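You operate a simulated robot arm through the tools that you are given. There is no shell and no other tool.

You run a simulated robot arm. Do the job below in one go: nothing can be reset, and whatever is moved stays where it is left.

JOB
Three iron flange bolts are loose: tighten them with the blue ratchet.
Fine: each stripe in line with its mark; ratchet back on its rest. Set down upright: blue ratchet.

The check looks at the end state, three seconds after you hand in, the way a careful person would. Anything else that was tipped, shoved, dropped, spilled or broken makes it a failure.

ROBOT AND FRAMES
A 6-joint arm with a two-finger parallel gripper, fixed in place. Base frame: the origin is on the floor under the middle of its stand, x ahead of it, y to its left, z up. Units: mm, rad, N and s.
With the tool pointing down near the work surface it reaches from about 580 to 940 mm from the base axis. Its first joint turns from -2.601 to 2.601 rad. Payload 3.43 kg.
The TCP is the grasp point between the finger pads, 34 mm short of the fingertips. In the tool frame z runs along the fingers and y along their closing line. The gripper opens to 128 mm. The fingers are 24 mm wide and 12 mm thick; the gripper's body (48 by 130 mm) begins 96 mm behind the TCP.
Orientation is told as [roll, pitch, yaw] about the base's x, y, z axes, in that order, counted from this pose: with the fingers straight down and closing along the base's y, the tool's x points along the base's -x, its y along +y and its z along -z.

CONTROLS
- The arm moves only by the tool play_rows. Its argument "plan" is a list of rows, each a list of 3 entries, a list of its own where there are three numbers: the shift along the base's x, y, z in mm, then the turn, a rotation vector about the base's x, y, z in rad, then the closure in counts, from 0 (fully open) to 255 (shut). In form: [[[dx, dy, dz], [ax, ay, az], hand], ...]. A call has 1 to 20 rows; each row is the pose to reach, as a shift and turn from the pose commanded when the call began. Each row takes 0.2 s and may step no farther than 50 mm and 0.15 rad from the row before; otherwise, or with a gripper value out of range, the whole call is refused. Where a pose cannot be reached the arm comes as near as it can. A force on the tool above 50 N (or 10 N above the force at the start of the call, whichever is more), or a blocked arm, ends the call early, and 0.2 s more pass. Each finger travels about 108 mm/s and halts on what it meets, pressing with about 26 N; the grip force reading is that of the motor and also rises with nothing between the fingers. The clock runs only during rows and for 0.2 s after the last one: add rows that repeat a pose to give the fingers time. The reply holds the time, the measured pose of the TCP, the force on the tool along the base axes, the opening and the grip force, in the units named above and with some noise, with the torque about the TCP (base axes, N m) and any sound that the robot's microphone picked up, and new pictures: "show" is both (left out), scene, wrist or none.
- Cameras (640 x 400 px; columns grow to the right, rows downward): "scene" is fixed at [400.8, -498.7, 1712.9]; the picture's right is [0.99, 0.14, 0.00], its down [0.06, -0.44, -0.90] and it looks along [-0.12, 0.89, -0.44] (base axes); focal length 331 px, centre (320, 200). "wrist" rides on the gripper at [76, -11, -160] in the tool frame; the picture's right is [0.15, 0.99, 0.00], its down [-0.88, 0.13, -0.46] and it looks along [-0.45, 0.07, 0.89] (tool axes); focal length 234 px, centre (320, 200). There is no depth. A picture from a camera that has moved, and an enlarged one, comes with that camera's place and axes in the base frame and with its lens.
- slide_trunk(by): slides the trunk up (or, below 0, down) by that many mm; the arm rides with it, the base frame stays. It gives what a move gives, with no picture.
- inspect(camera, box): a new picture of the part [left, top, right, bottom] of that camera's present view, enlarged. It takes no simulated time.
- sign_off(): hands the job in; it is judged then, once.

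Nothing tells you positions but the pictures and the camera data. Unless the task says otherwise, let go and move clear before handing in.

The tools are called after ">>>" as a command line: name --argument value ..., lists and objects as JSON in quotes. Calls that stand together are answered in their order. play_rows: Moves the arm, as the interface text tells. Its arguments: {"type":"object","properties":{"plan":{"type":"array","items":{"type":"array"}},"show":{"type":"string","enum":["both","scene","wrist","none"]}},"required":["plan"]} The other tools are called the same way: slide_trunk (by) moves the trunk up or down; inspect (camera, box) takes an enlarged picture of a part of a camera's view; sign_off () hands the job in.

At the start:

```text
time: 0.0
eef_pos: [8.2, 592.1, 1212.0]
tcp_rot: [0.0, 0.0, 0.0]
contact_force: [0.7, 0.5, 0.3]
wrist_torque: [0.02, 0.01, 0.02]
opening: 127.8
finger_force: 0.2
trunk travel left (down, up): [-675.0, 35.0]
```

scene: 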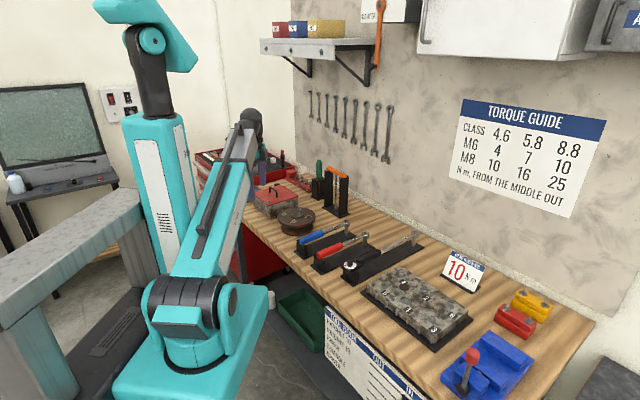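
wrist: 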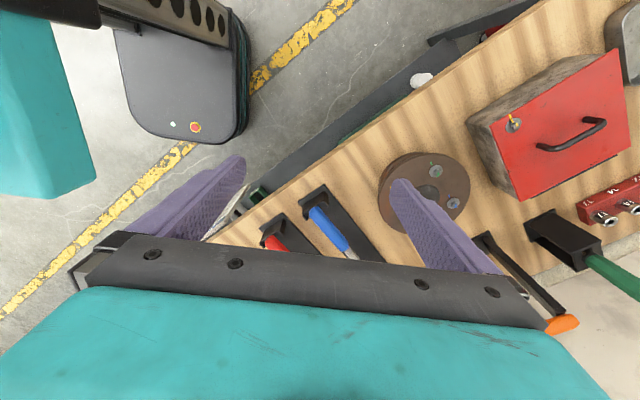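

I see a workbench with a round brown flange carrying bolts, a blue and a red ratchet on black rests, a torque wrench, and an engine-cover-like block. I'll enlarge several parts first to find the flange, its bolts and the blue ratchet.

>>> inspect --camera "scene" --box '[240, 150, 400, 250]'

>>> inspect --camera "scene" --box '[340, 220, 500, 320]'

>>> inspect --camera "wrist" --box '[340, 120, 500, 220]'

>>> inspect --camera "wrist" --box '[220, 160, 420, 285]'

>>> inspect --camera "scene" --box '[300, 300, 460, 400]'

```text
4.00 times, centred on (320, 200) of scene
camera zoom: at [400.8, -498.7, 1712.9], right [0.99, 0.14, 0.0], down [0.06, -0.44, -0.9], along [-0.12, 0.89, -0.44], focal length 1326 px, centre (320, 200)
```

zoom: 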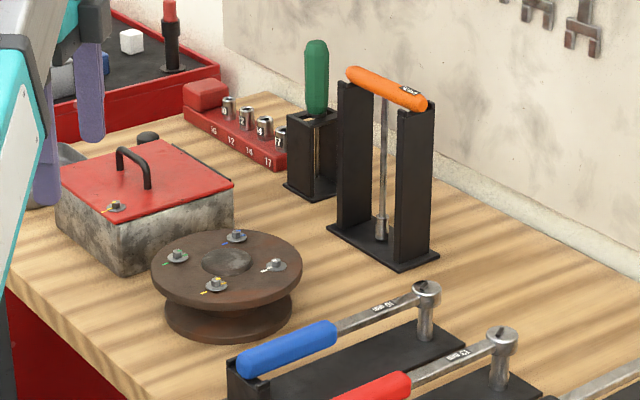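

```text
4.00 times, centred on (420, 270) of scene
camera zoom: at [400.8, -498.7, 1712.9], right [0.99, 0.14, 0.0], down [0.06, -0.44, -0.9], along [-0.12, 0.89, -0.44], focal length 1326 px, centre (-80, -80)
```

zoom: 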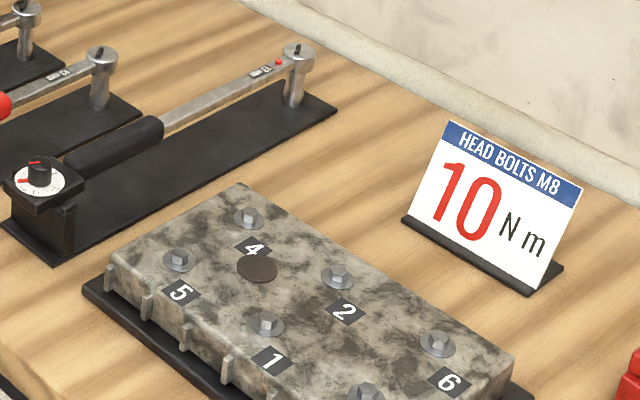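

```text
4.00 times, centred on (420, 170) of wrist
camera zoom: at [-67.6, 582.8, 1371.1], right [-0.15, 0.99, 0.0], down [0.88, 0.13, 0.46], along [0.45, 0.07, -0.89], focal length 937 px, centre (-80, 320)
```

zoom: 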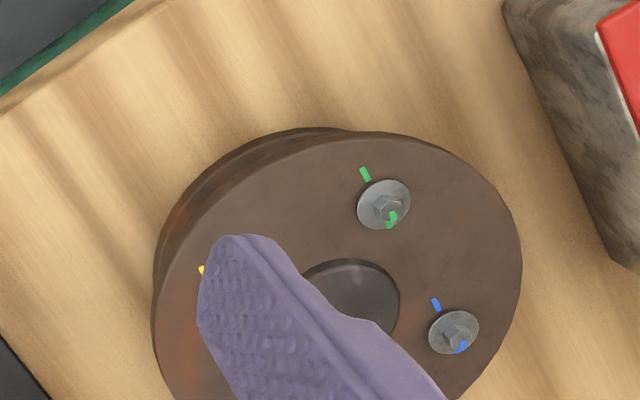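

```text
3.20 times, centred on (320, 222) of wrist
camera zoom: at [-67.6, 582.8, 1371.1], right [-0.15, 0.99, 0.0], down [0.88, 0.13, 0.46], along [0.45, 0.07, -0.89], focal length 749 px, centre (320, 128)
```

zoom: 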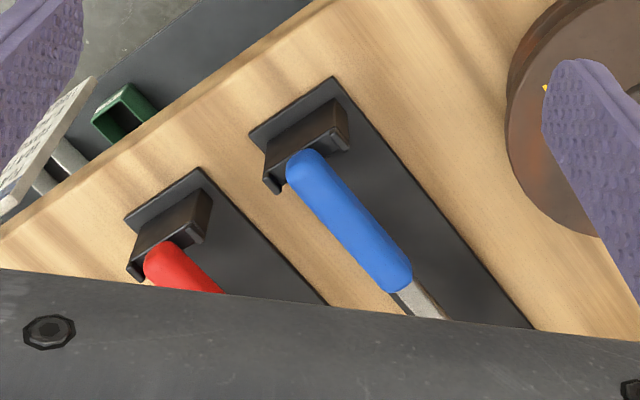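

```text
4.00 times, centred on (380, 350) of scene
camera zoom: at [400.8, -498.7, 1712.9], right [0.99, 0.14, 0.0], down [0.06, -0.44, -0.9], along [-0.12, 0.89, -0.44], focal length 1326 px, centre (80, -400)
```

zoom: 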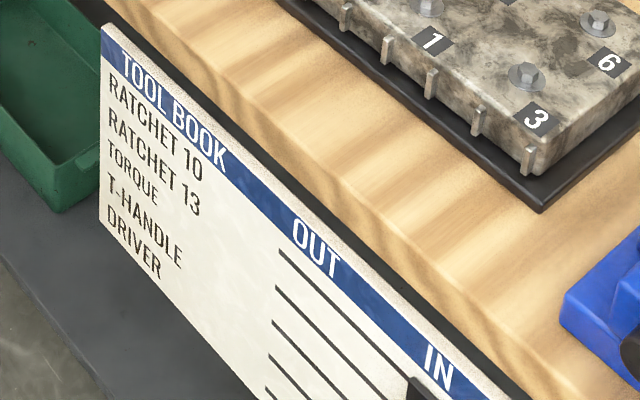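

The brown disc is the iron flange, with four striped bolts around (50, 830, 970). The blue ratchet lies on its rest, its handle end near (170, 605) and its head near (340, 800). I'll move the wrist camera over the flange to see the stripes and marks from above.

>>> play_rows --plan '[[[12, 32, -5], [0, 0, 0], 0], [[24, 64, -10], [0, 0, 0], 0], [[36, 96, -15], [0, 0, 0], 0], [[48, 128, -25], [0, 0, 0], 0], [[60, 160, -35], [0, 0, 0], 0], [[72, 192, -50], [0, 0, 0], 0], [[84, 222, -65], [0, 0, 0], 0], [[97, 253, -80], [0, 0, 0], 0]]'

```text
time: 1.8
eef_pos: [107.6, 847.7, 1131.7]
tcp_rot: [-0.001, 0.002, 0.0]
contact_force: [0.6, 0.3, -0.6]
wrist_torque: [0.0, 0.01, 0.01]
opening: 127.8
finger_force: 0.0
trunk travel left (down, up): [-675.0, 35.0]
camera wrist: at [31.0, 836.4, 1290.6], right [-0.15, 0.99, 0.0], down [0.88, 0.13, 0.46], along [0.45, 0.07, -0.89], focal length 234 px, centre (320, 200)
```

scene: 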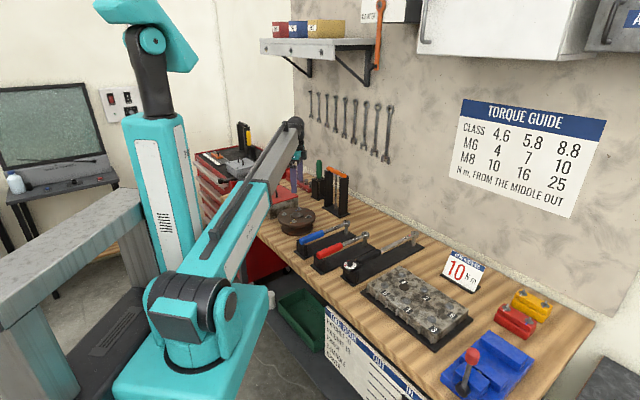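
wrist: 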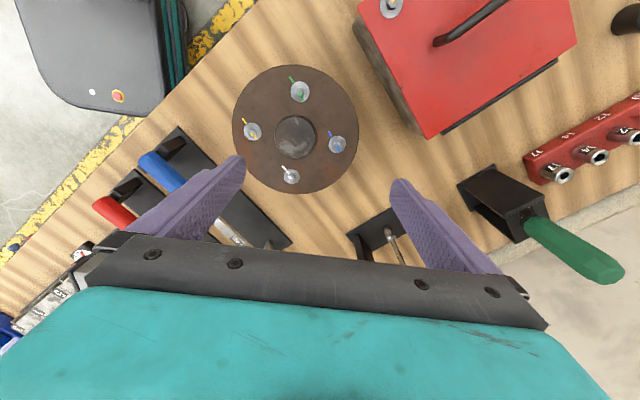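

The flange is now seen nearly straight from above with four bolts: green, yellow, blue and white. I'll enlarge each one to compare its stripe with its mark.

>>> inspect --camera "wrist" --box '[230, 65, 366, 150]'

>>> inspect --camera "wrist" --box '[276, 70, 324, 100]'

>>> inspect --camera "wrist" --box '[232, 112, 280, 142]'

>>> inspect --camera "wrist" --box '[310, 125, 358, 155]'

>>> inspect --camera "wrist" --box '[266, 158, 314, 188]'

>>> inspect --camera "wrist" --box '[120, 120, 300, 232]'

```text
4.71 times, centred on (298, 108) of wrist
camera zoom: at [31.0, 836.4, 1290.6], right [-0.15, 0.99, 0.0], down [0.88, 0.13, 0.46], along [0.45, 0.07, -0.89], focal length 1102 px, centre (424, 635)
```

zoom: 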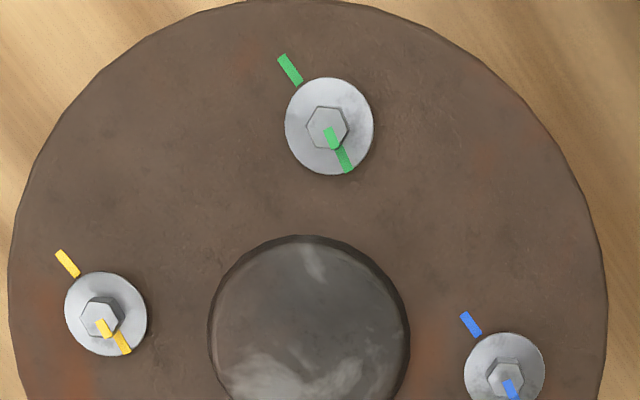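

```text
13.33 times, centred on (300, 85) of wrist
camera zoom: at [31.0, 836.4, 1290.6], right [-0.15, 0.99, 0.0], down [0.88, 0.13, 0.46], along [0.45, 0.07, -0.89], focal length 3122 px, centre (587, 1733)
```

zoom: 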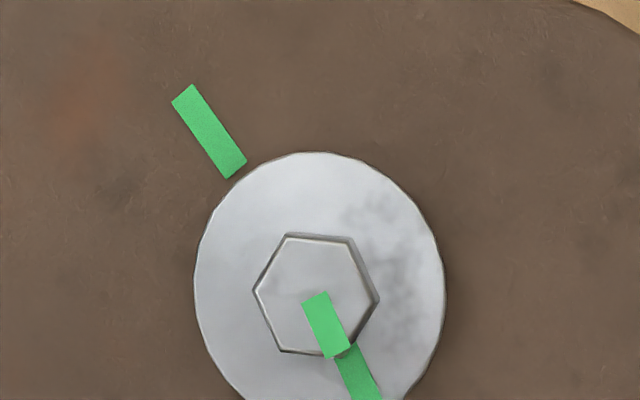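

```text
13.33 times, centred on (256, 127) of wrist
camera zoom: at [31.0, 836.4, 1290.6], right [-0.15, 0.99, 0.0], down [0.88, 0.13, 0.46], along [0.45, 0.07, -0.89], focal length 3122 px, centre (1173, 1173)
```

zoom: 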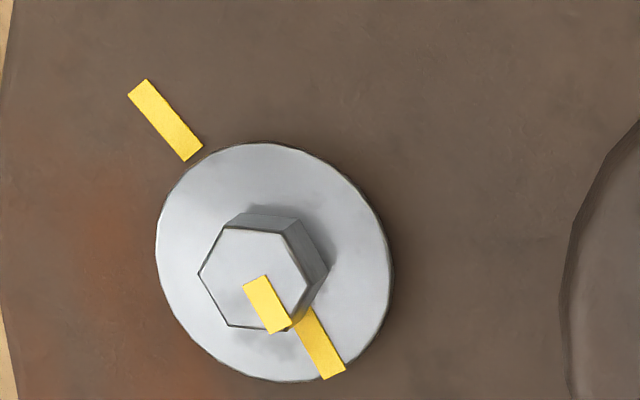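

```text
13.33 times, centred on (334, 140) of wrist
camera zoom: at [31.0, 836.4, 1290.6], right [-0.15, 0.99, 0.0], down [0.88, 0.13, 0.46], along [0.45, 0.07, -0.89], focal length 3122 px, centre (133, 1000)
```

zoom: 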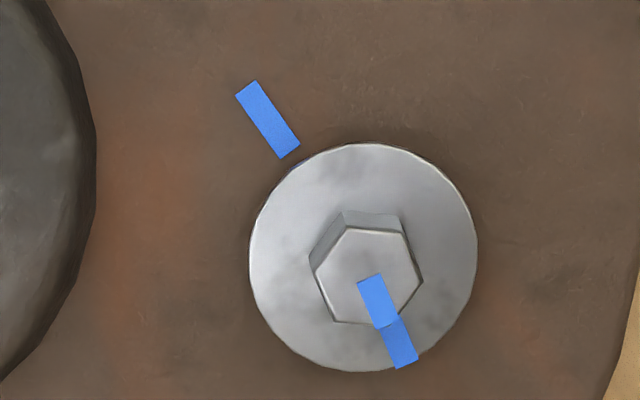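

```text
13.33 times, centred on (290, 173) of wrist
camera zoom: at [31.0, 836.4, 1290.6], right [-0.15, 0.99, 0.0], down [0.88, 0.13, 0.46], along [0.45, 0.07, -0.89], focal length 3122 px, centre (720, 560)
```

zoom: 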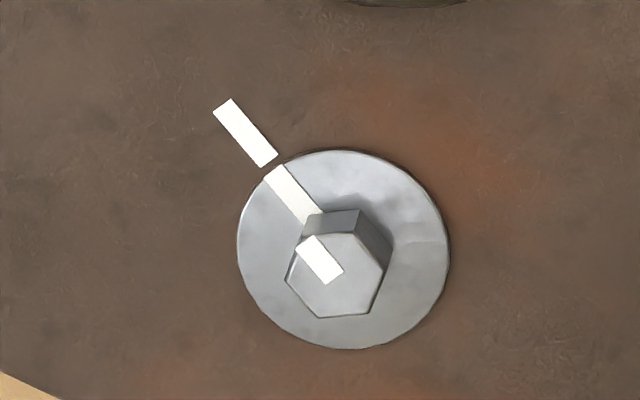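

```text
3.56 times, centred on (210, 176) of wrist
camera zoom: at [31.0, 836.4, 1290.6], right [-0.15, 0.99, 0.0], down [0.88, 0.13, 0.46], along [0.45, 0.07, -0.89], focal length 833 px, centre (711, 285)
```

zoom: 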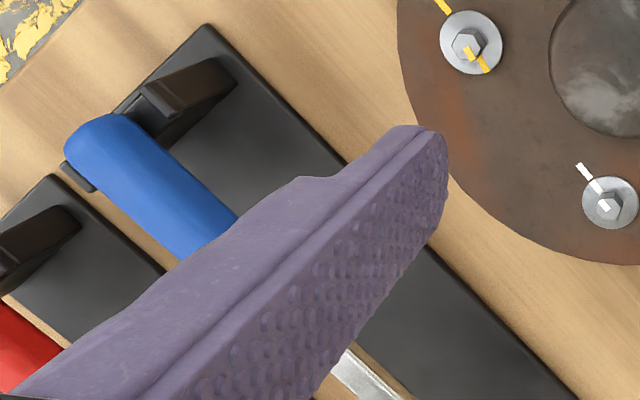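

White is already in line. Green, yellow and blue each need about 166–171° clockwise. By triangulation the flange centre is near (106, 814), the bolt circle radius is 58 mm and the bolt tops are at z≈975. Next I'll swing over the blue ratchet with the fingers turned to suit its handle.

>>> play_rows --plan '[[[25, -20, 15], [0, 0, 0.14], 0], [[50, -41, 25], [0, 0, 0.28], 0], [[75, -62, 25], [0, 0, 0.42], 0], [[100, -82, 25], [0, 0, 0.56], 0], [[125, -103, 25], [0, 0, 0.7], 0], [[151, -123, 25], [0, 0, 0.84], 0], [[151, -123, 25], [0, 0, 0.84], 0]]' --show "both"

```text
time: 3.4
eef_pos: [256.3, 724.9, 1158.9]
tcp_rot: [0.0, 0.0, 0.841]
contact_force: [0.8, -0.7, 0.5]
wrist_torque: [-0.01, -0.02, 0.0]
opening: 128.0
finger_force: 0.0
trunk travel left (down, up): [-675.0, 35.0]
camera wrist: at [213.9, 660.6, 1318.0], right [-0.84, 0.55, 0.0], down [0.49, 0.74, 0.46], along [0.25, 0.38, -0.89], focal length 234 px, centre (320, 200)
```

scene: 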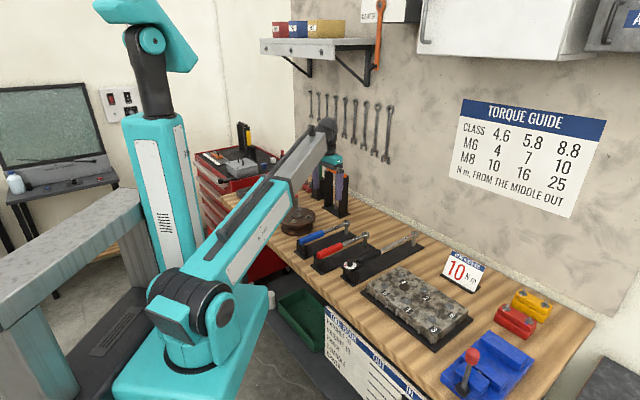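
wrist: 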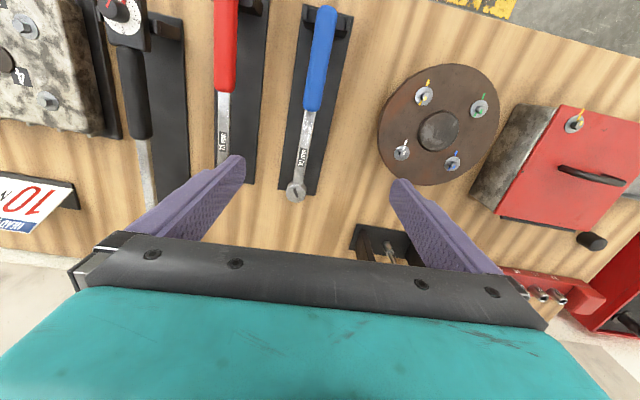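

The blue ratchet is fully in view now. I'll enlarge its handle, shank and head.

>>> inspect --camera "wrist" --box '[265, 0, 385, 75]'

>>> inspect --camera "wrist" --box '[245, 90, 365, 165]'

>>> inspect --camera "wrist" --box '[256, 160, 336, 210]'

>>> inspect --camera "scene" --box '[290, 210, 370, 260]'

>>> inspect --camera "scene" --box '[274, 200, 322, 230]'

```text
5.33 times, centred on (325, 38) of wrist
camera zoom: at [213.9, 660.6, 1318.0], right [-0.84, 0.55, 0.0], down [0.49, 0.74, 0.46], along [0.25, 0.38, -0.89], focal length 1249 px, centre (293, 1067)
```

zoom: 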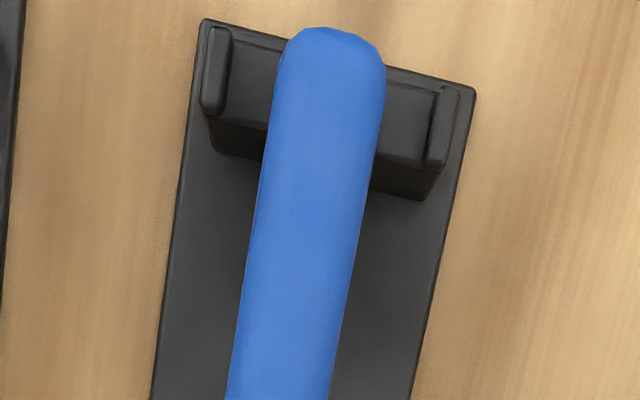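

```text
5.33 times, centred on (305, 128) of wrist
camera zoom: at [213.9, 660.6, 1318.0], right [-0.84, 0.55, 0.0], down [0.49, 0.74, 0.46], along [0.25, 0.38, -0.89], focal length 1249 px, centre (400, 587)
```

zoom: 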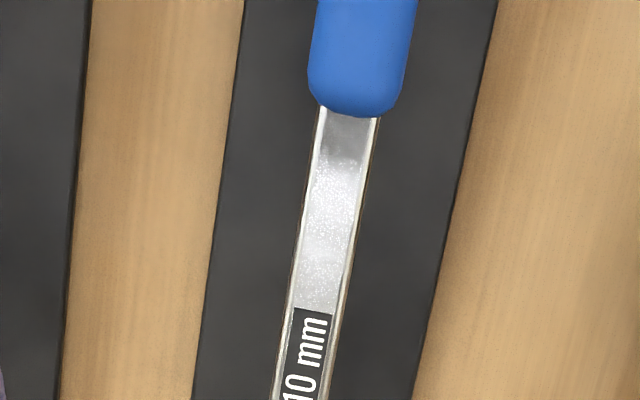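

```text
8.00 times, centred on (296, 185) of wrist
camera zoom: at [213.9, 660.6, 1318.0], right [-0.84, 0.55, 0.0], down [0.49, 0.74, 0.46], along [0.25, 0.38, -0.89], focal length 1873 px, centre (512, 320)
```

zoom: 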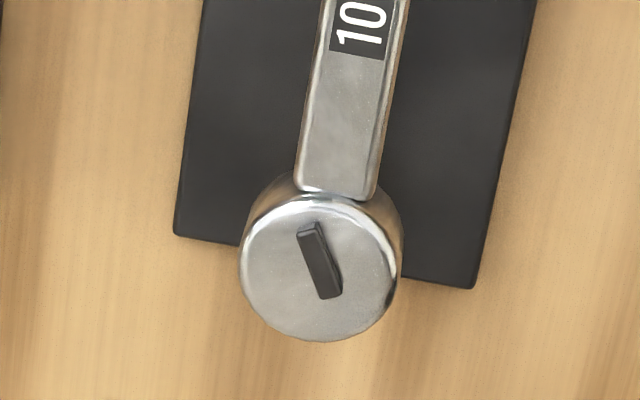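

```text
8.00 times, centred on (330, 235) of scene
camera zoom: at [400.8, -498.7, 1712.9], right [0.99, 0.14, 0.0], down [0.06, -0.44, -0.9], along [-0.12, 0.89, -0.44], focal length 2651 px, centre (240, -80)
```

zoom: 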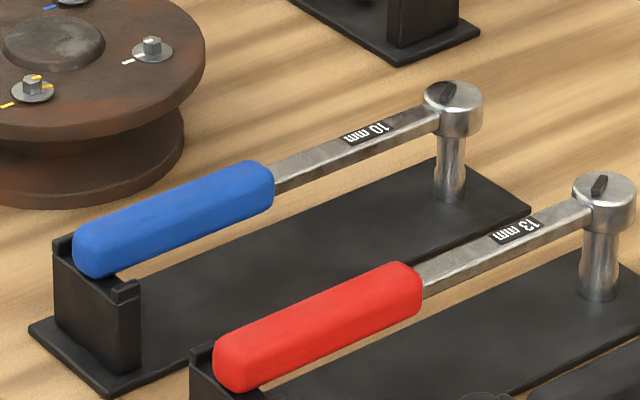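

```text
13.33 times, centred on (298, 215) of scene
camera zoom: at [400.8, -498.7, 1712.9], right [0.99, 0.14, 0.0], down [0.06, -0.44, -0.9], along [-0.12, 0.89, -0.44], focal length 4418 px, centre (613, 0)
```

zoom: 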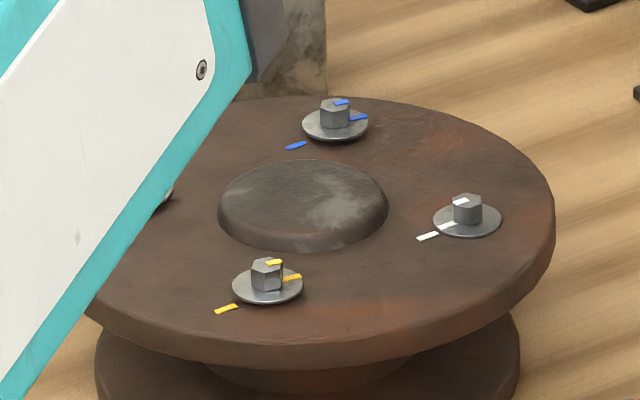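

The shank is marked 10 mm, and that matches the roughly 10 mm bolt heads. The ratchet lies at 45°: head centre about (336, 776), top at z≈979, handle axis at z≈971, and blue grip 127–246 mm from the head. I'll move above the near end of the blue grip, partly close the fingers and check alignment.

>>> play_rows --plan '[[[-9, -18, -20], [0, 0, -0.018], 60], [[-18, -36, -45], [0, 0, -0.036], 100], [[-26, -52.6, -70], [0, 0, -0.053], 100], [[-26, -52.6, -90], [0, 0, -0.053], 100], [[-26, -52.6, -90], [0, 0, -0.053], 100], [[-26, -52.6, -90], [0, 0, -0.053], 100]]' --show "both"

```text
time: 4.8
eef_pos: [230.2, 670.6, 1068.0]
tcp_rot: [-0.001, 0.0, 0.787]
contact_force: [0.7, -0.5, -0.2]
wrist_torque: [-0.01, -0.02, 0.03]
opening: 77.8
finger_force: 0.0
trunk travel left (down, up): [-675.0, 35.0]
camera wrist: at [184.6, 608.5, 1226.6], right [-0.8, 0.59, 0.0], down [0.53, 0.72, 0.46], along [0.27, 0.37, -0.89], focal length 234 px, centre (320, 200)
```

scene: 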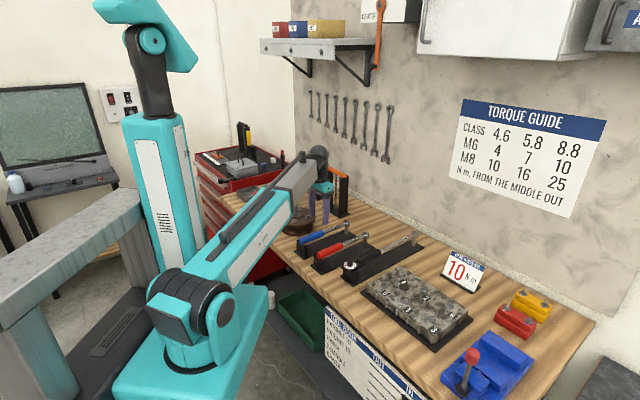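
wrist: 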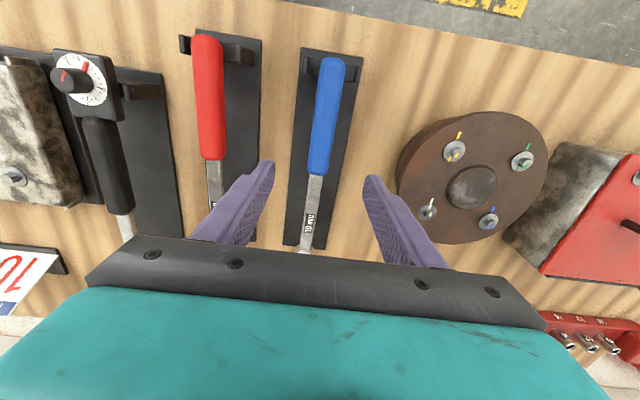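

The fingers straddle the blue handle. I'll enlarge the view to check centring and refine the head and handle positions before going down.

>>> inspect --camera "wrist" --box '[280, 120, 360, 170]'

>>> inspect --camera "wrist" --box '[290, 45, 370, 95]'

>>> inspect --camera "wrist" --box '[410, 110, 554, 200]'

>>> inspect --camera "scene" --box '[290, 215, 378, 270]'

```text
8.00 times, centred on (320, 145) of wrist
camera zoom: at [184.6, 608.5, 1226.6], right [-0.8, 0.59, 0.0], down [0.53, 0.72, 0.46], along [0.27, 0.37, -0.89], focal length 1873 px, centre (320, 640)
```

zoom: 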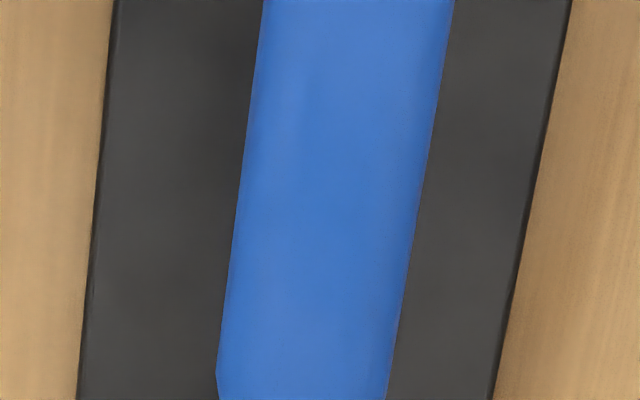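

```text
8.00 times, centred on (330, 70) of wrist
camera zoom: at [184.6, 608.5, 1226.6], right [-0.8, 0.59, 0.0], down [0.53, 0.72, 0.46], along [0.27, 0.37, -0.89], focal length 1873 px, centre (240, 1240)
```

zoom: 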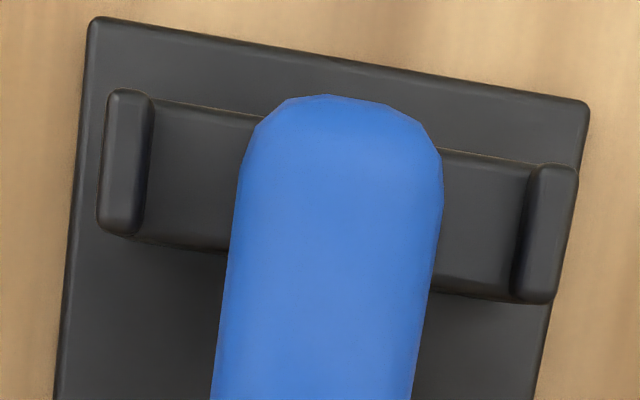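

```text
4.44 times, centred on (482, 155) of wrist
camera zoom: at [184.6, 608.5, 1226.6], right [-0.8, 0.59, 0.0], down [0.53, 0.72, 0.46], along [0.27, 0.37, -0.89], focal length 1041 px, centre (-400, 400)
```

zoom: 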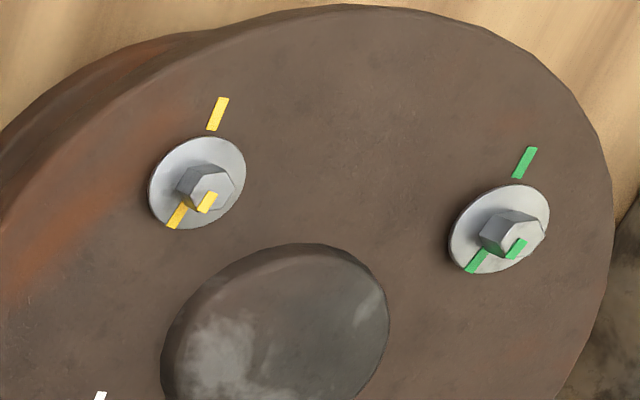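

```text
7.27 times, centred on (334, 242) of scene
camera zoom: at [400.8, -498.7, 1712.9], right [0.99, 0.14, 0.0], down [0.06, -0.44, -0.9], along [-0.12, 0.89, -0.44], focal length 2410 px, centre (218, -109)
```

zoom: 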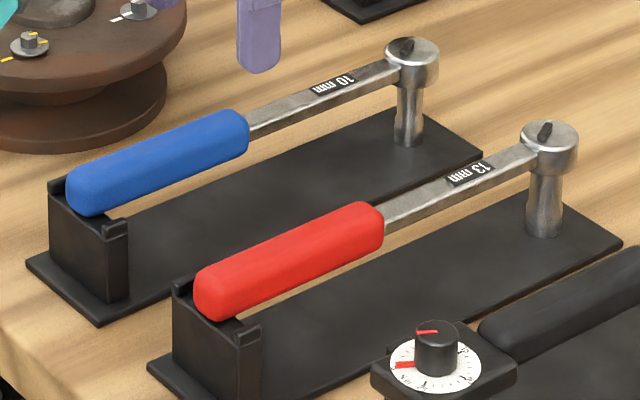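

The handle is centred within a fraction of a millimetre. I'll go straight down to the handle axis and close.

>>> play_rows --plan '[[[0, 0, -35], [0, 0, 0], 100], [[0, 0, -65], [0, 0, 0], 100], [[0, 0, -85], [0, 0, 0], 100], [[0, 0, -96], [0, 0, 0], 100], [[0, 0, -96], [0, 0, 0], 100], [[0, 0, -96], [0, 0, 0], 180], [[0, 0, -96], [0, 0, 0], 255], [[0, 0, -96], [0, 0, 0], 255], [[0, 0, -96], [0, 0, 0], 255], [[0, 0, -96], [0, 0, 0], 255]]' --show "both"

```text
time: 7.0
eef_pos: [229.4, 670.9, 969.3]
tcp_rot: [0.001, 0.0, 0.787]
contact_force: [0.7, -0.6, 0.2]
wrist_torque: [-0.02, -0.03, -0.11]
opening: 25.1
finger_force: 26.2
trunk travel left (down, up): [-675.0, 35.0]
camera wrist: at [184.4, 609.0, 1128.7], right [-0.8, 0.59, 0.0], down [0.53, 0.72, 0.46], along [0.27, 0.37, -0.89], focal length 234 px, centre (320, 200)
```

scene: 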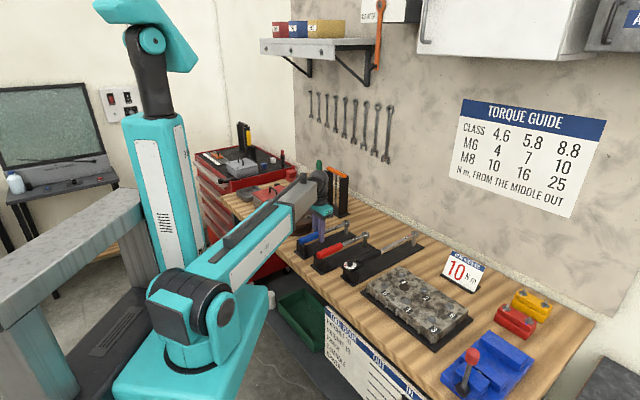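
wrist: 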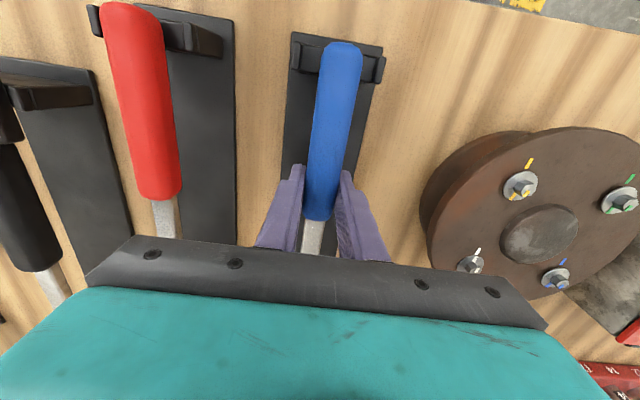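

The handle is gripped at 25 mm opening and 26 N. I'll lift a little and check the weight and whether the ratchet stays level.

>>> play_rows --plan '[[[0, 0, 5], [0, 0, 0], 255], [[0, 0, 12], [0, 0, 0], 255], [[0, 0, 20], [0, 0, 0], 255], [[0, 0, 30], [0, 0, 0], 255], [[0, 0, 30], [0, 0, 0], 255]]' --show "both"

>>> inspect --camera "scene" --box '[290, 205, 378, 260]'

```text
time: 8.2
eef_pos: [230.5, 670.7, 999.7]
tcp_rot: [0.0, -0.001, 0.787]
contact_force: [0.3, 0.0, -4.9]
wrist_torque: [-0.16, 0.18, 0.0]
opening: 24.9
finger_force: 25.4
trunk travel left (down, up): [-675.0, 35.0]
camera wrist: at [184.4, 610.1, 1159.5], right [-0.8, 0.59, 0.0], down [0.53, 0.72, 0.46], along [0.27, 0.37, -0.89], focal length 234 px, centre (320, 200)
```

scene: 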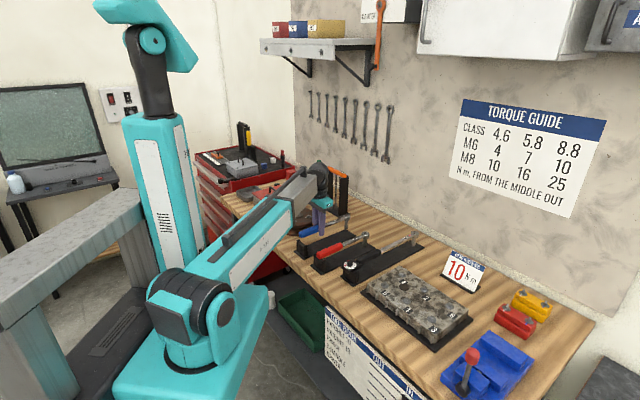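
wrist: 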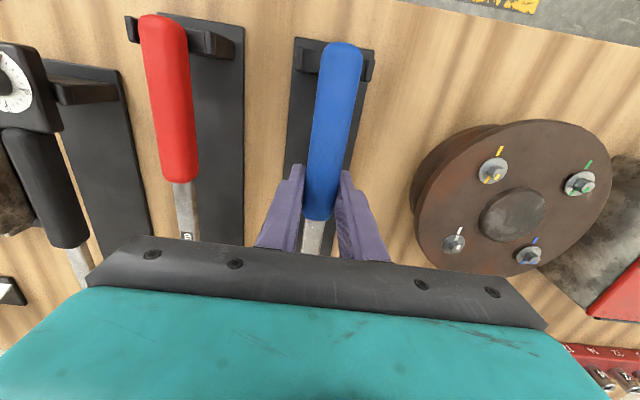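

```text
7.27 times, centred on (334, 232) of scene
camera zoom: at [400.8, -498.7, 1712.9], right [0.99, 0.14, 0.0], down [0.06, -0.44, -0.9], along [-0.12, 0.89, -0.44], focal length 2410 px, centre (218, -36)
```

zoom: 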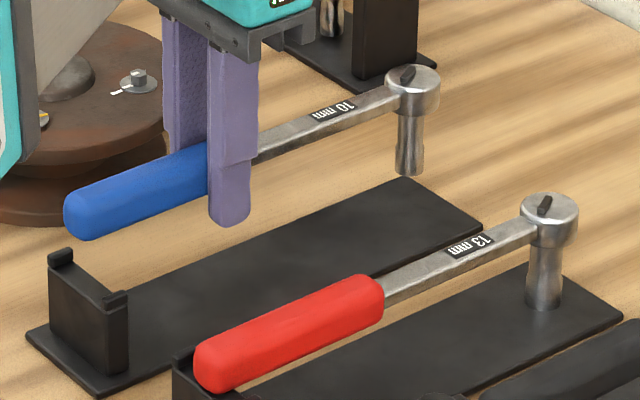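

The ratchet weighs about 0.5 kg and stays level in the grip. I'll raise it and carry it over the flange in the same orientation. The head will hover above the yellow bolt, where the fixed camera can see both.

>>> play_rows --plan '[[[0, 0, 25], [0, 0, 0], 255], [[-5, 0, 50], [0, 0, 0], 255], [[-25, -2, 72], [0, 0, 0], 255], [[-55, -5, 79], [0, 0, 0], 255], [[-90, -8, 79], [0, 0, 0], 255], [[-125, -12, 79], [0, 0, 0], 255], [[-160, -15, 79], [0, 0, 0], 255], [[-192, -18, 79], [0, 0, 0], 255], [[-217, -21, 79], [0, 0, 0], 255], [[-229.4, -22.2, 79], [0, 0, 0], 255], [[-229.4, -22.2, 79], [0, 0, 0], 255], [[-229.4, -22.2, 79], [0, 0, 0], 255]]' --show "both"

>>> inspect --camera "scene" --box '[262, 185, 342, 235]'

>>> inspect --camera "scene" --box '[278, 195, 310, 215]'

```text
time: 10.8
eef_pos: [0.6, 651.0, 1078.3]
tcp_rot: [-0.001, -0.003, 0.788]
contact_force: [-0.3, 0.6, -4.1]
wrist_torque: [-0.19, 0.18, 0.01]
opening: 24.9
finger_force: 26.5
trunk travel left (down, up): [-675.0, 35.0]
camera wrist: at [-44.8, 588.6, 1237.9], right [-0.8, 0.59, 0.0], down [0.53, 0.72, 0.46], along [0.27, 0.37, -0.89], focal length 234 px, centre (320, 200)
```

scene: 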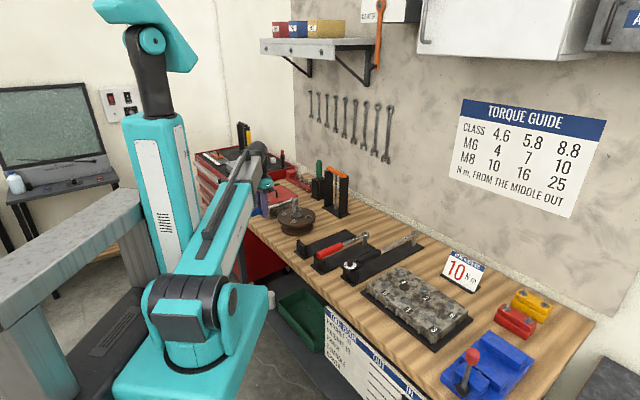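
wrist: 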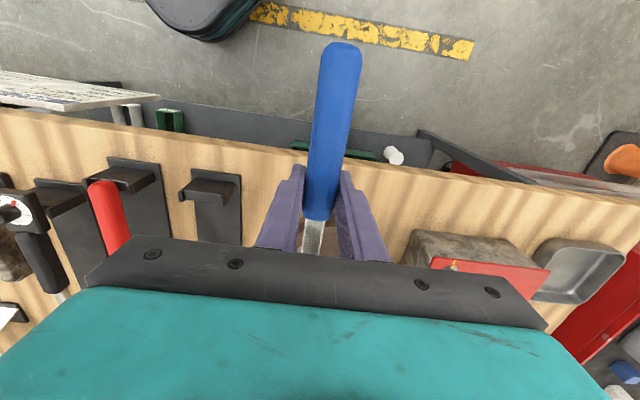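

```text
8.00 times, centred on (302, 210) of scene
camera zoom: at [400.8, -498.7, 1712.9], right [0.99, 0.14, 0.0], down [0.06, -0.44, -0.9], along [-0.12, 0.89, -0.44], focal length 2651 px, centre (464, 120)
```

zoom: 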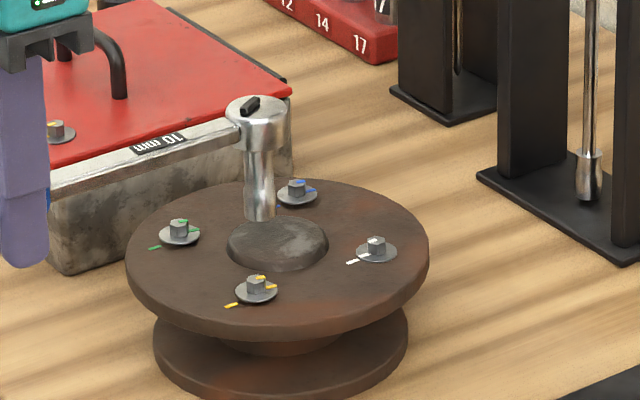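

```text
16.00 times, centred on (294, 205) of scene
camera zoom: at [400.8, -498.7, 1712.9], right [0.99, 0.14, 0.0], down [0.06, -0.44, -0.9], along [-0.12, 0.89, -0.44], focal length 5302 px, centre (736, 120)
```

zoom: 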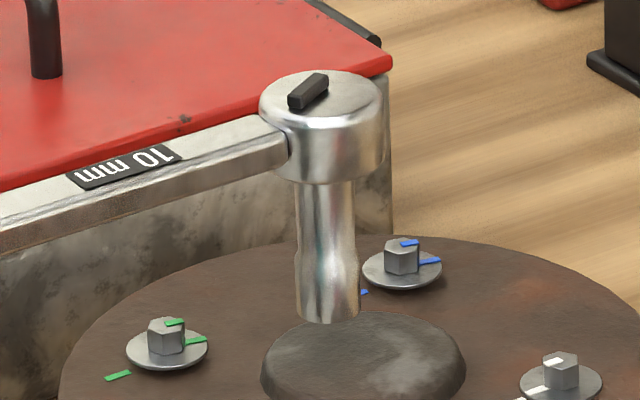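

The fixed camera sees the socket and all four bolts clearly from here. I'll enlarge the socket tip and the yellow bolt to measure the remaining offset.

>>> inspect --camera "scene" --box '[284, 208, 308, 223]'

>>> inspect --camera "scene" --box '[276, 205, 300, 220]'

>>> inspect --camera "scene" --box '[292, 203, 316, 218]'

>>> inspect --camera "scene" --box '[284, 193, 308, 208]'

```text
16.00 times, centred on (296, 216) of scene
camera zoom: at [400.8, -498.7, 1712.9], right [0.99, 0.14, 0.0], down [0.06, -0.44, -0.9], along [-0.12, 0.89, -0.44], focal length 5302 px, centre (704, -48)
```

zoom: 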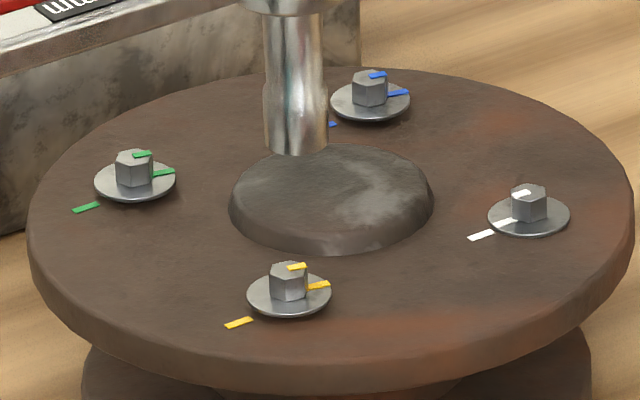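

```text
16.00 times, centred on (288, 212) of scene
camera zoom: at [400.8, -498.7, 1712.9], right [0.99, 0.14, 0.0], down [0.06, -0.44, -0.9], along [-0.12, 0.89, -0.44], focal length 5302 px, centre (832, 0)
```

zoom: 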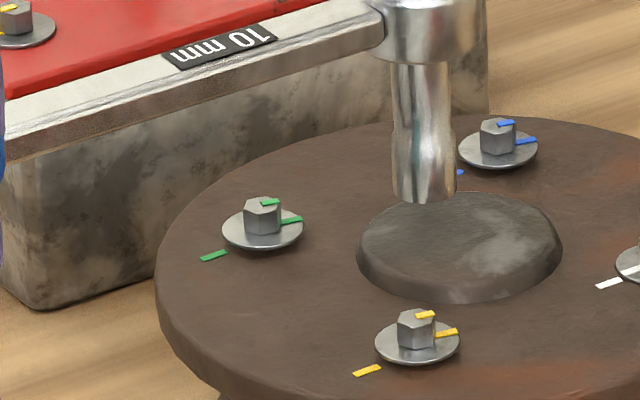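

```text
16.00 times, centred on (304, 210) of scene
camera zoom: at [400.8, -498.7, 1712.9], right [0.99, 0.14, 0.0], down [0.06, -0.44, -0.9], along [-0.12, 0.89, -0.44], focal length 5302 px, centre (576, 32)
```

zoom: 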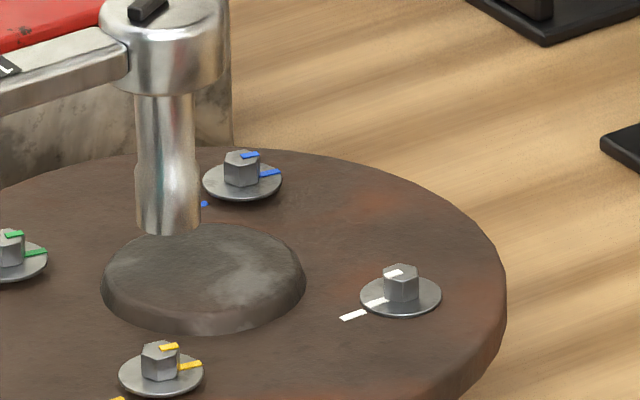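

```text
16.00 times, centred on (296, 200) of scene
camera zoom: at [400.8, -498.7, 1712.9], right [0.99, 0.14, 0.0], down [0.06, -0.44, -0.9], along [-0.12, 0.89, -0.44], focal length 5302 px, centre (704, 192)
```

zoom: 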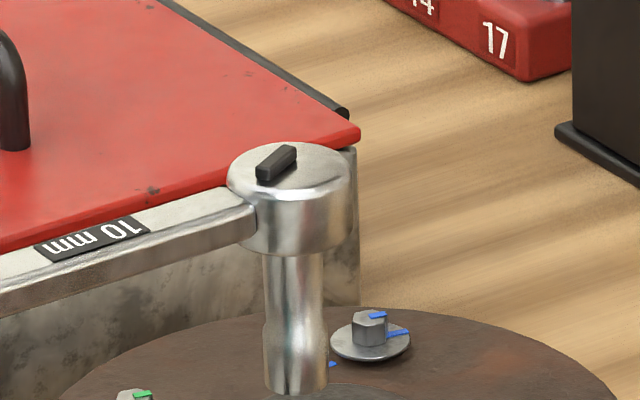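

Seen from the fixed camera, the socket axis is about 3.4 mm too far in x and 2.4 mm too far in y from the yellow bolt. The socket bottom is about 41 mm above the bolt top. I'll correct that, lower to just above the head and look again.

>>> play_rows --plan '[[[-3.4, -2.4, 0], [0, 0, 0], 255], [[-3.4, -2.4, -15], [0, 0, 0], 255], [[-3.4, -2.4, -28], [0, 0, 0], 255], [[-3.4, -2.4, -35], [0, 0, 0], 255], [[-3.4, -2.4, -35], [0, 0, 0], 255], [[-3.4, -2.4, -35], [0, 0, 0], 255]]' --show "none"

>>> inspect --camera "scene" --box '[282, 205, 306, 220]'

>>> inspect --camera "scene" --box '[288, 214, 300, 221.5]'

```text
time: 12.2
eef_pos: [-0.8, 647.7, 1043.6]
tcp_rot: [-0.002, 0.0, 0.787]
contact_force: [0.5, 0.3, -3.6]
wrist_torque: [-0.19, 0.16, 0.01]
opening: 24.9
finger_force: 26.2
trunk travel left (down, up): [-675.0, 35.0]
```

```text
16.00 times, centred on (294, 212) of scene
camera zoom: at [400.8, -498.7, 1712.9], right [0.99, 0.14, 0.0], down [0.06, -0.44, -0.9], along [-0.12, 0.89, -0.44], focal length 5302 px, centre (736, 0)
```

zoom: 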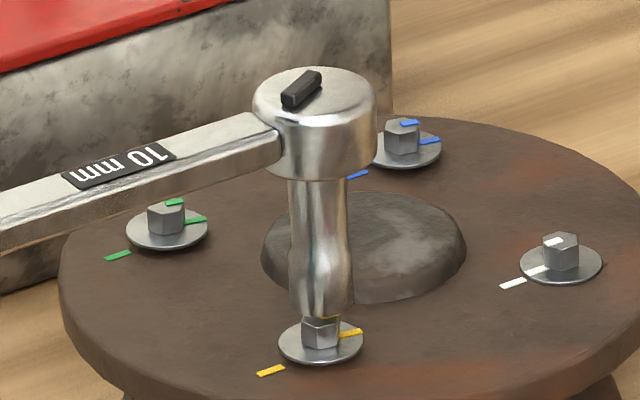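

```text
16.00 times, centred on (294, 218) of scene
camera zoom: at [400.8, -498.7, 1712.9], right [0.99, 0.14, 0.0], down [0.06, -0.44, -0.9], along [-0.12, 0.89, -0.44], focal length 5302 px, centre (736, -84)
```

zoom: 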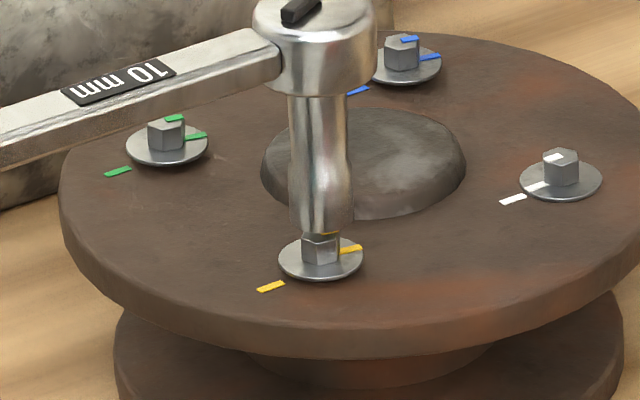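

Sideways the socket is centred on the yellow bolt with about 5 mm of gap left. I'll lower in small steps and watch the force.

>>> play_rows --plan '[[[0, 0, -1.5], [0, 0, 0], 255], [[0, 0, -3], [0, 0, 0], 255], [[0, 0, -4], [0, 0, 0], 255], [[0, 0, -5], [0, 0, 0], 255], [[0, 0, -5], [0, 0, 0], 255]]' --show "none"

>>> inspect --camera "scene" --box '[284, 210, 308, 225]'

```text
time: 13.4
eef_pos: [-2.4, 647.1, 1038.7]
tcp_rot: [0.0, 0.0, 0.787]
contact_force: [-0.4, -0.4, -4.3]
wrist_torque: [-0.18, 0.19, 0.02]
opening: 25.0
finger_force: 25.6
trunk travel left (down, up): [-675.0, 35.0]
```

```text
16.00 times, centred on (296, 218) of scene
camera zoom: at [400.8, -498.7, 1712.9], right [0.99, 0.14, 0.0], down [0.06, -0.44, -0.9], along [-0.12, 0.89, -0.44], focal length 5302 px, centre (704, -80)
```

zoom: 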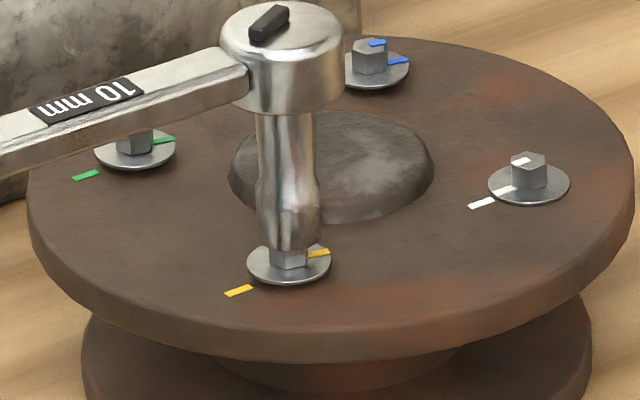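

There's no contact yet and the socket is still centred. I'll keep lowering in 1 mm steps.

>>> play_rows --plan '[[[0, 0, -1], [0, 0, 0], 255], [[0, 0, -2], [0, 0, 0], 255], [[0, 0, -3], [0, 0, 0], 255], [[0, 0, -3], [0, 0, 0], 255]]' --show "none"

>>> inspect --camera "scene" --box '[284, 210, 308, 225]'

```text
time: 14.4
eef_pos: [-1.5, 647.4, 1036.5]
tcp_rot: [0.0, -0.001, 0.788]
contact_force: [0.7, -0.2, -3.2]
wrist_torque: [-0.2, 0.15, 0.0]
opening: 25.2
finger_force: 26.3
trunk travel left (down, up): [-675.0, 35.0]
```

```text
16.00 times, centred on (296, 218) of scene
camera zoom: at [400.8, -498.7, 1712.9], right [0.99, 0.14, 0.0], down [0.06, -0.44, -0.9], along [-0.12, 0.89, -0.44], focal length 5302 px, centre (704, -80)
```

zoom: 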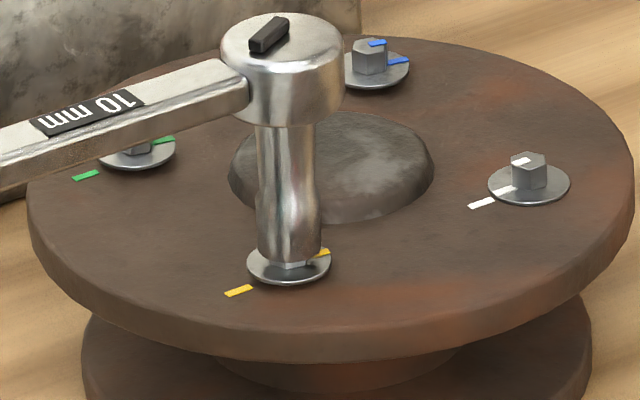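

The socket is dropping over the hex with no resistance. I'll continue down gently.

>>> play_rows --plan '[[[0, 0, -1], [0, 0, 0], 255], [[0, 0, -2], [0, 0, 0], 255], [[0, 0, -3], [0, 0, 0], 255], [[0, 0, -3], [0, 0, 0], 255]]' --show "none"

>>> inspect --camera "scene" --box '[284, 210, 308, 225]'

```text
time: 15.4
eef_pos: [-1.0, 647.0, 1033.4]
tcp_rot: [0.001, -0.001, 0.788]
contact_force: [1.0, 0.5, -4.2]
wrist_torque: [-0.18, 0.22, -0.01]
opening: 25.1
finger_force: 25.9
trunk travel left (down, up): [-675.0, 35.0]
```

```text
16.00 times, centred on (296, 218) of scene
camera zoom: at [400.8, -498.7, 1712.9], right [0.99, 0.14, 0.0], down [0.06, -0.44, -0.9], along [-0.12, 0.89, -0.44], focal length 5302 px, centre (704, -80)
```

zoom: 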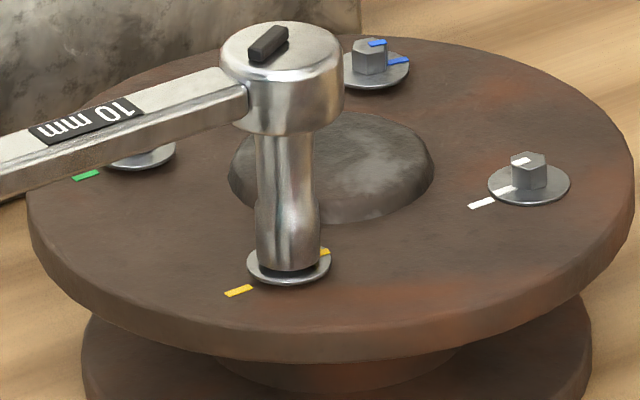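

The socket is nearly down on the washer. A couple more millimetres should show seating.

>>> play_rows --plan '[[[0, 0, -0.8], [0, 0, 0], 255], [[0, 0, -1.6], [0, 0, 0], 255], [[0, 0, -2.4], [0, 0, 0], 255], [[0, 0, -2.4], [0, 0, 0], 255]]' --show "none"

>>> inspect --camera "scene" --box '[284, 210, 308, 225]'

```text
time: 16.4
eef_pos: [-3.2, 646.2, 1031.4]
tcp_rot: [0.0, 0.0, 0.789]
contact_force: [0.1, 0.7, -4.3]
wrist_torque: [-0.16, 0.17, 0.0]
opening: 24.8
finger_force: 25.7
trunk travel left (down, up): [-675.0, 35.0]
```

```text
16.00 times, centred on (296, 218) of scene
camera zoom: at [400.8, -498.7, 1712.9], right [0.99, 0.14, 0.0], down [0.06, -0.44, -0.9], along [-0.12, 0.89, -0.44], focal length 5302 px, centre (704, -80)
```

zoom: 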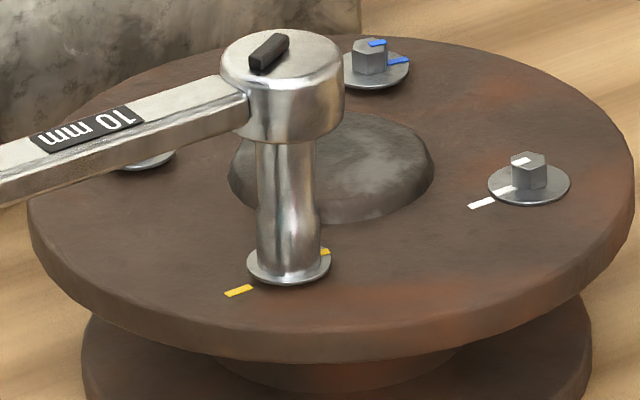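

The socket is now fully over the hex with its rim at the washer. I'll test with a small clockwise swing of 0.2 rad about the bolt axis and see whether the yellow stripe follows.

>>> play_rows --plan '[[[-5.3, 5.6, -0.5], [0, 0, -0.05], 255], [[-10.4, 11.4, -0.5], [0, 0, -0.1], 255], [[-15.1, 17.5, -0.5], [0, 0, -0.15], 255], [[-19.6, 23.8, -0.5], [0, 0, -0.2], 255], [[-19.6, 23.8, -0.5], [0, 0, -0.2], 255]]' --show "none"

>>> inspect --camera "scene" --box '[284, 210, 308, 225]'

```text
time: 17.6
eef_pos: [-21.7, 669.7, 1029.7]
tcp_rot: [-0.001, 0.001, 0.586]
contact_force: [0.2, -0.5, -4.2]
wrist_torque: [-0.13, 0.18, 0.01]
opening: 24.9
finger_force: 26.5
trunk travel left (down, up): [-675.0, 35.0]
```

```text
16.00 times, centred on (296, 218) of scene
camera zoom: at [400.8, -498.7, 1712.9], right [0.99, 0.14, 0.0], down [0.06, -0.44, -0.9], along [-0.12, 0.89, -0.44], focal length 5302 px, centre (704, -80)
```

zoom: 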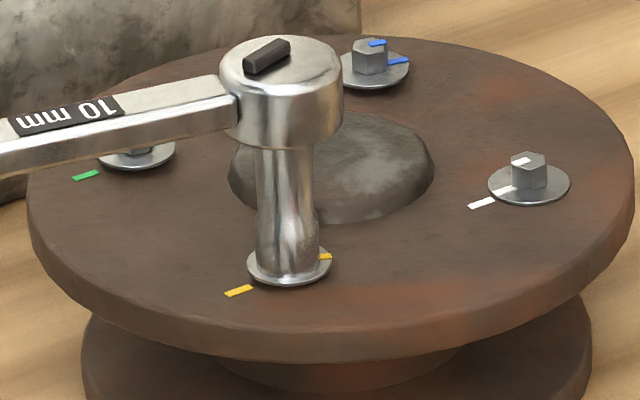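

The yellow stripe moved clockwise with the handle and there were no clicks, so the ratchet drives in the tightening direction. I'll continue this stroke to ψ≈0.19 rad.

>>> play_rows --plan '[[[-4.1, 6.6, 0], [0, 0, -0.05], 255], [[-7.9, 13.3, 0], [0, 0, -0.1], 255], [[-11.3, 20.2, 0], [0, 0, -0.15], 255], [[-14.4, 27.2, 0], [0, 0, -0.2], 255], [[-17.1, 34.5, 0], [0, 0, -0.25], 255], [[-19.5, 41.8, 0], [0, 0, -0.3], 255], [[-21.5, 49.3, 0], [0, 0, -0.35], 255], [[-23.2, 56.8, 0], [0, 0, -0.4], 255], [[-23.2, 56.8, 0], [0, 0, -0.4], 255]]' --show "both"

>>> inspect --camera "scene" --box '[284, 210, 308, 225]'

```text
time: 19.6
eef_pos: [-45.6, 727.3, 1030.7]
tcp_rot: [0.0, 0.0, 0.186]
contact_force: [1.2, 0.4, -4.4]
wrist_torque: [-0.04, 0.23, -0.03]
opening: 25.1
finger_force: 26.2
trunk travel left (down, up): [-675.0, 35.0]
camera wrist: at [-118.2, 702.4, 1190.0], right [-0.33, 0.94, 0.0], down [0.84, 0.29, 0.46], along [0.43, 0.15, -0.89], focal length 234 px, centre (320, 200)
```

scene: 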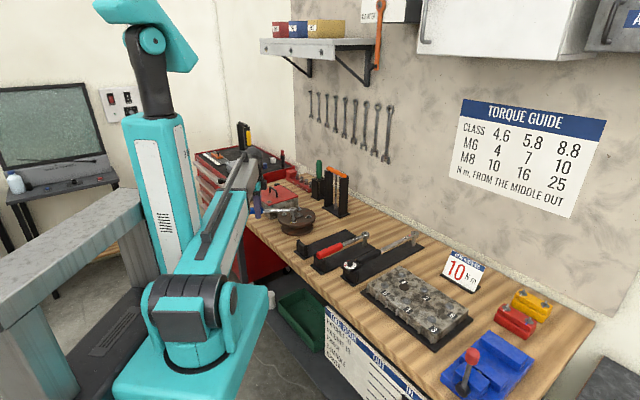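
wrist: 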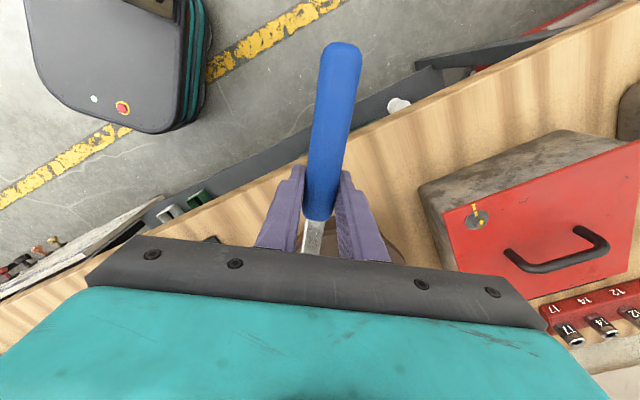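

```text
16.00 times, centred on (296, 218) of scene
camera zoom: at [400.8, -498.7, 1712.9], right [0.99, 0.14, 0.0], down [0.06, -0.44, -0.9], along [-0.12, 0.89, -0.44], focal length 5302 px, centre (704, -80)
```

zoom: 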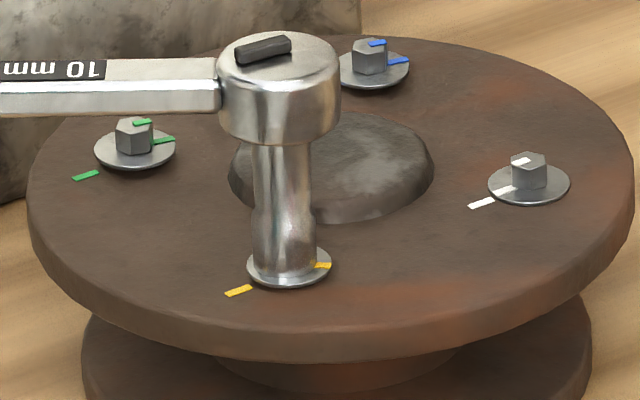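

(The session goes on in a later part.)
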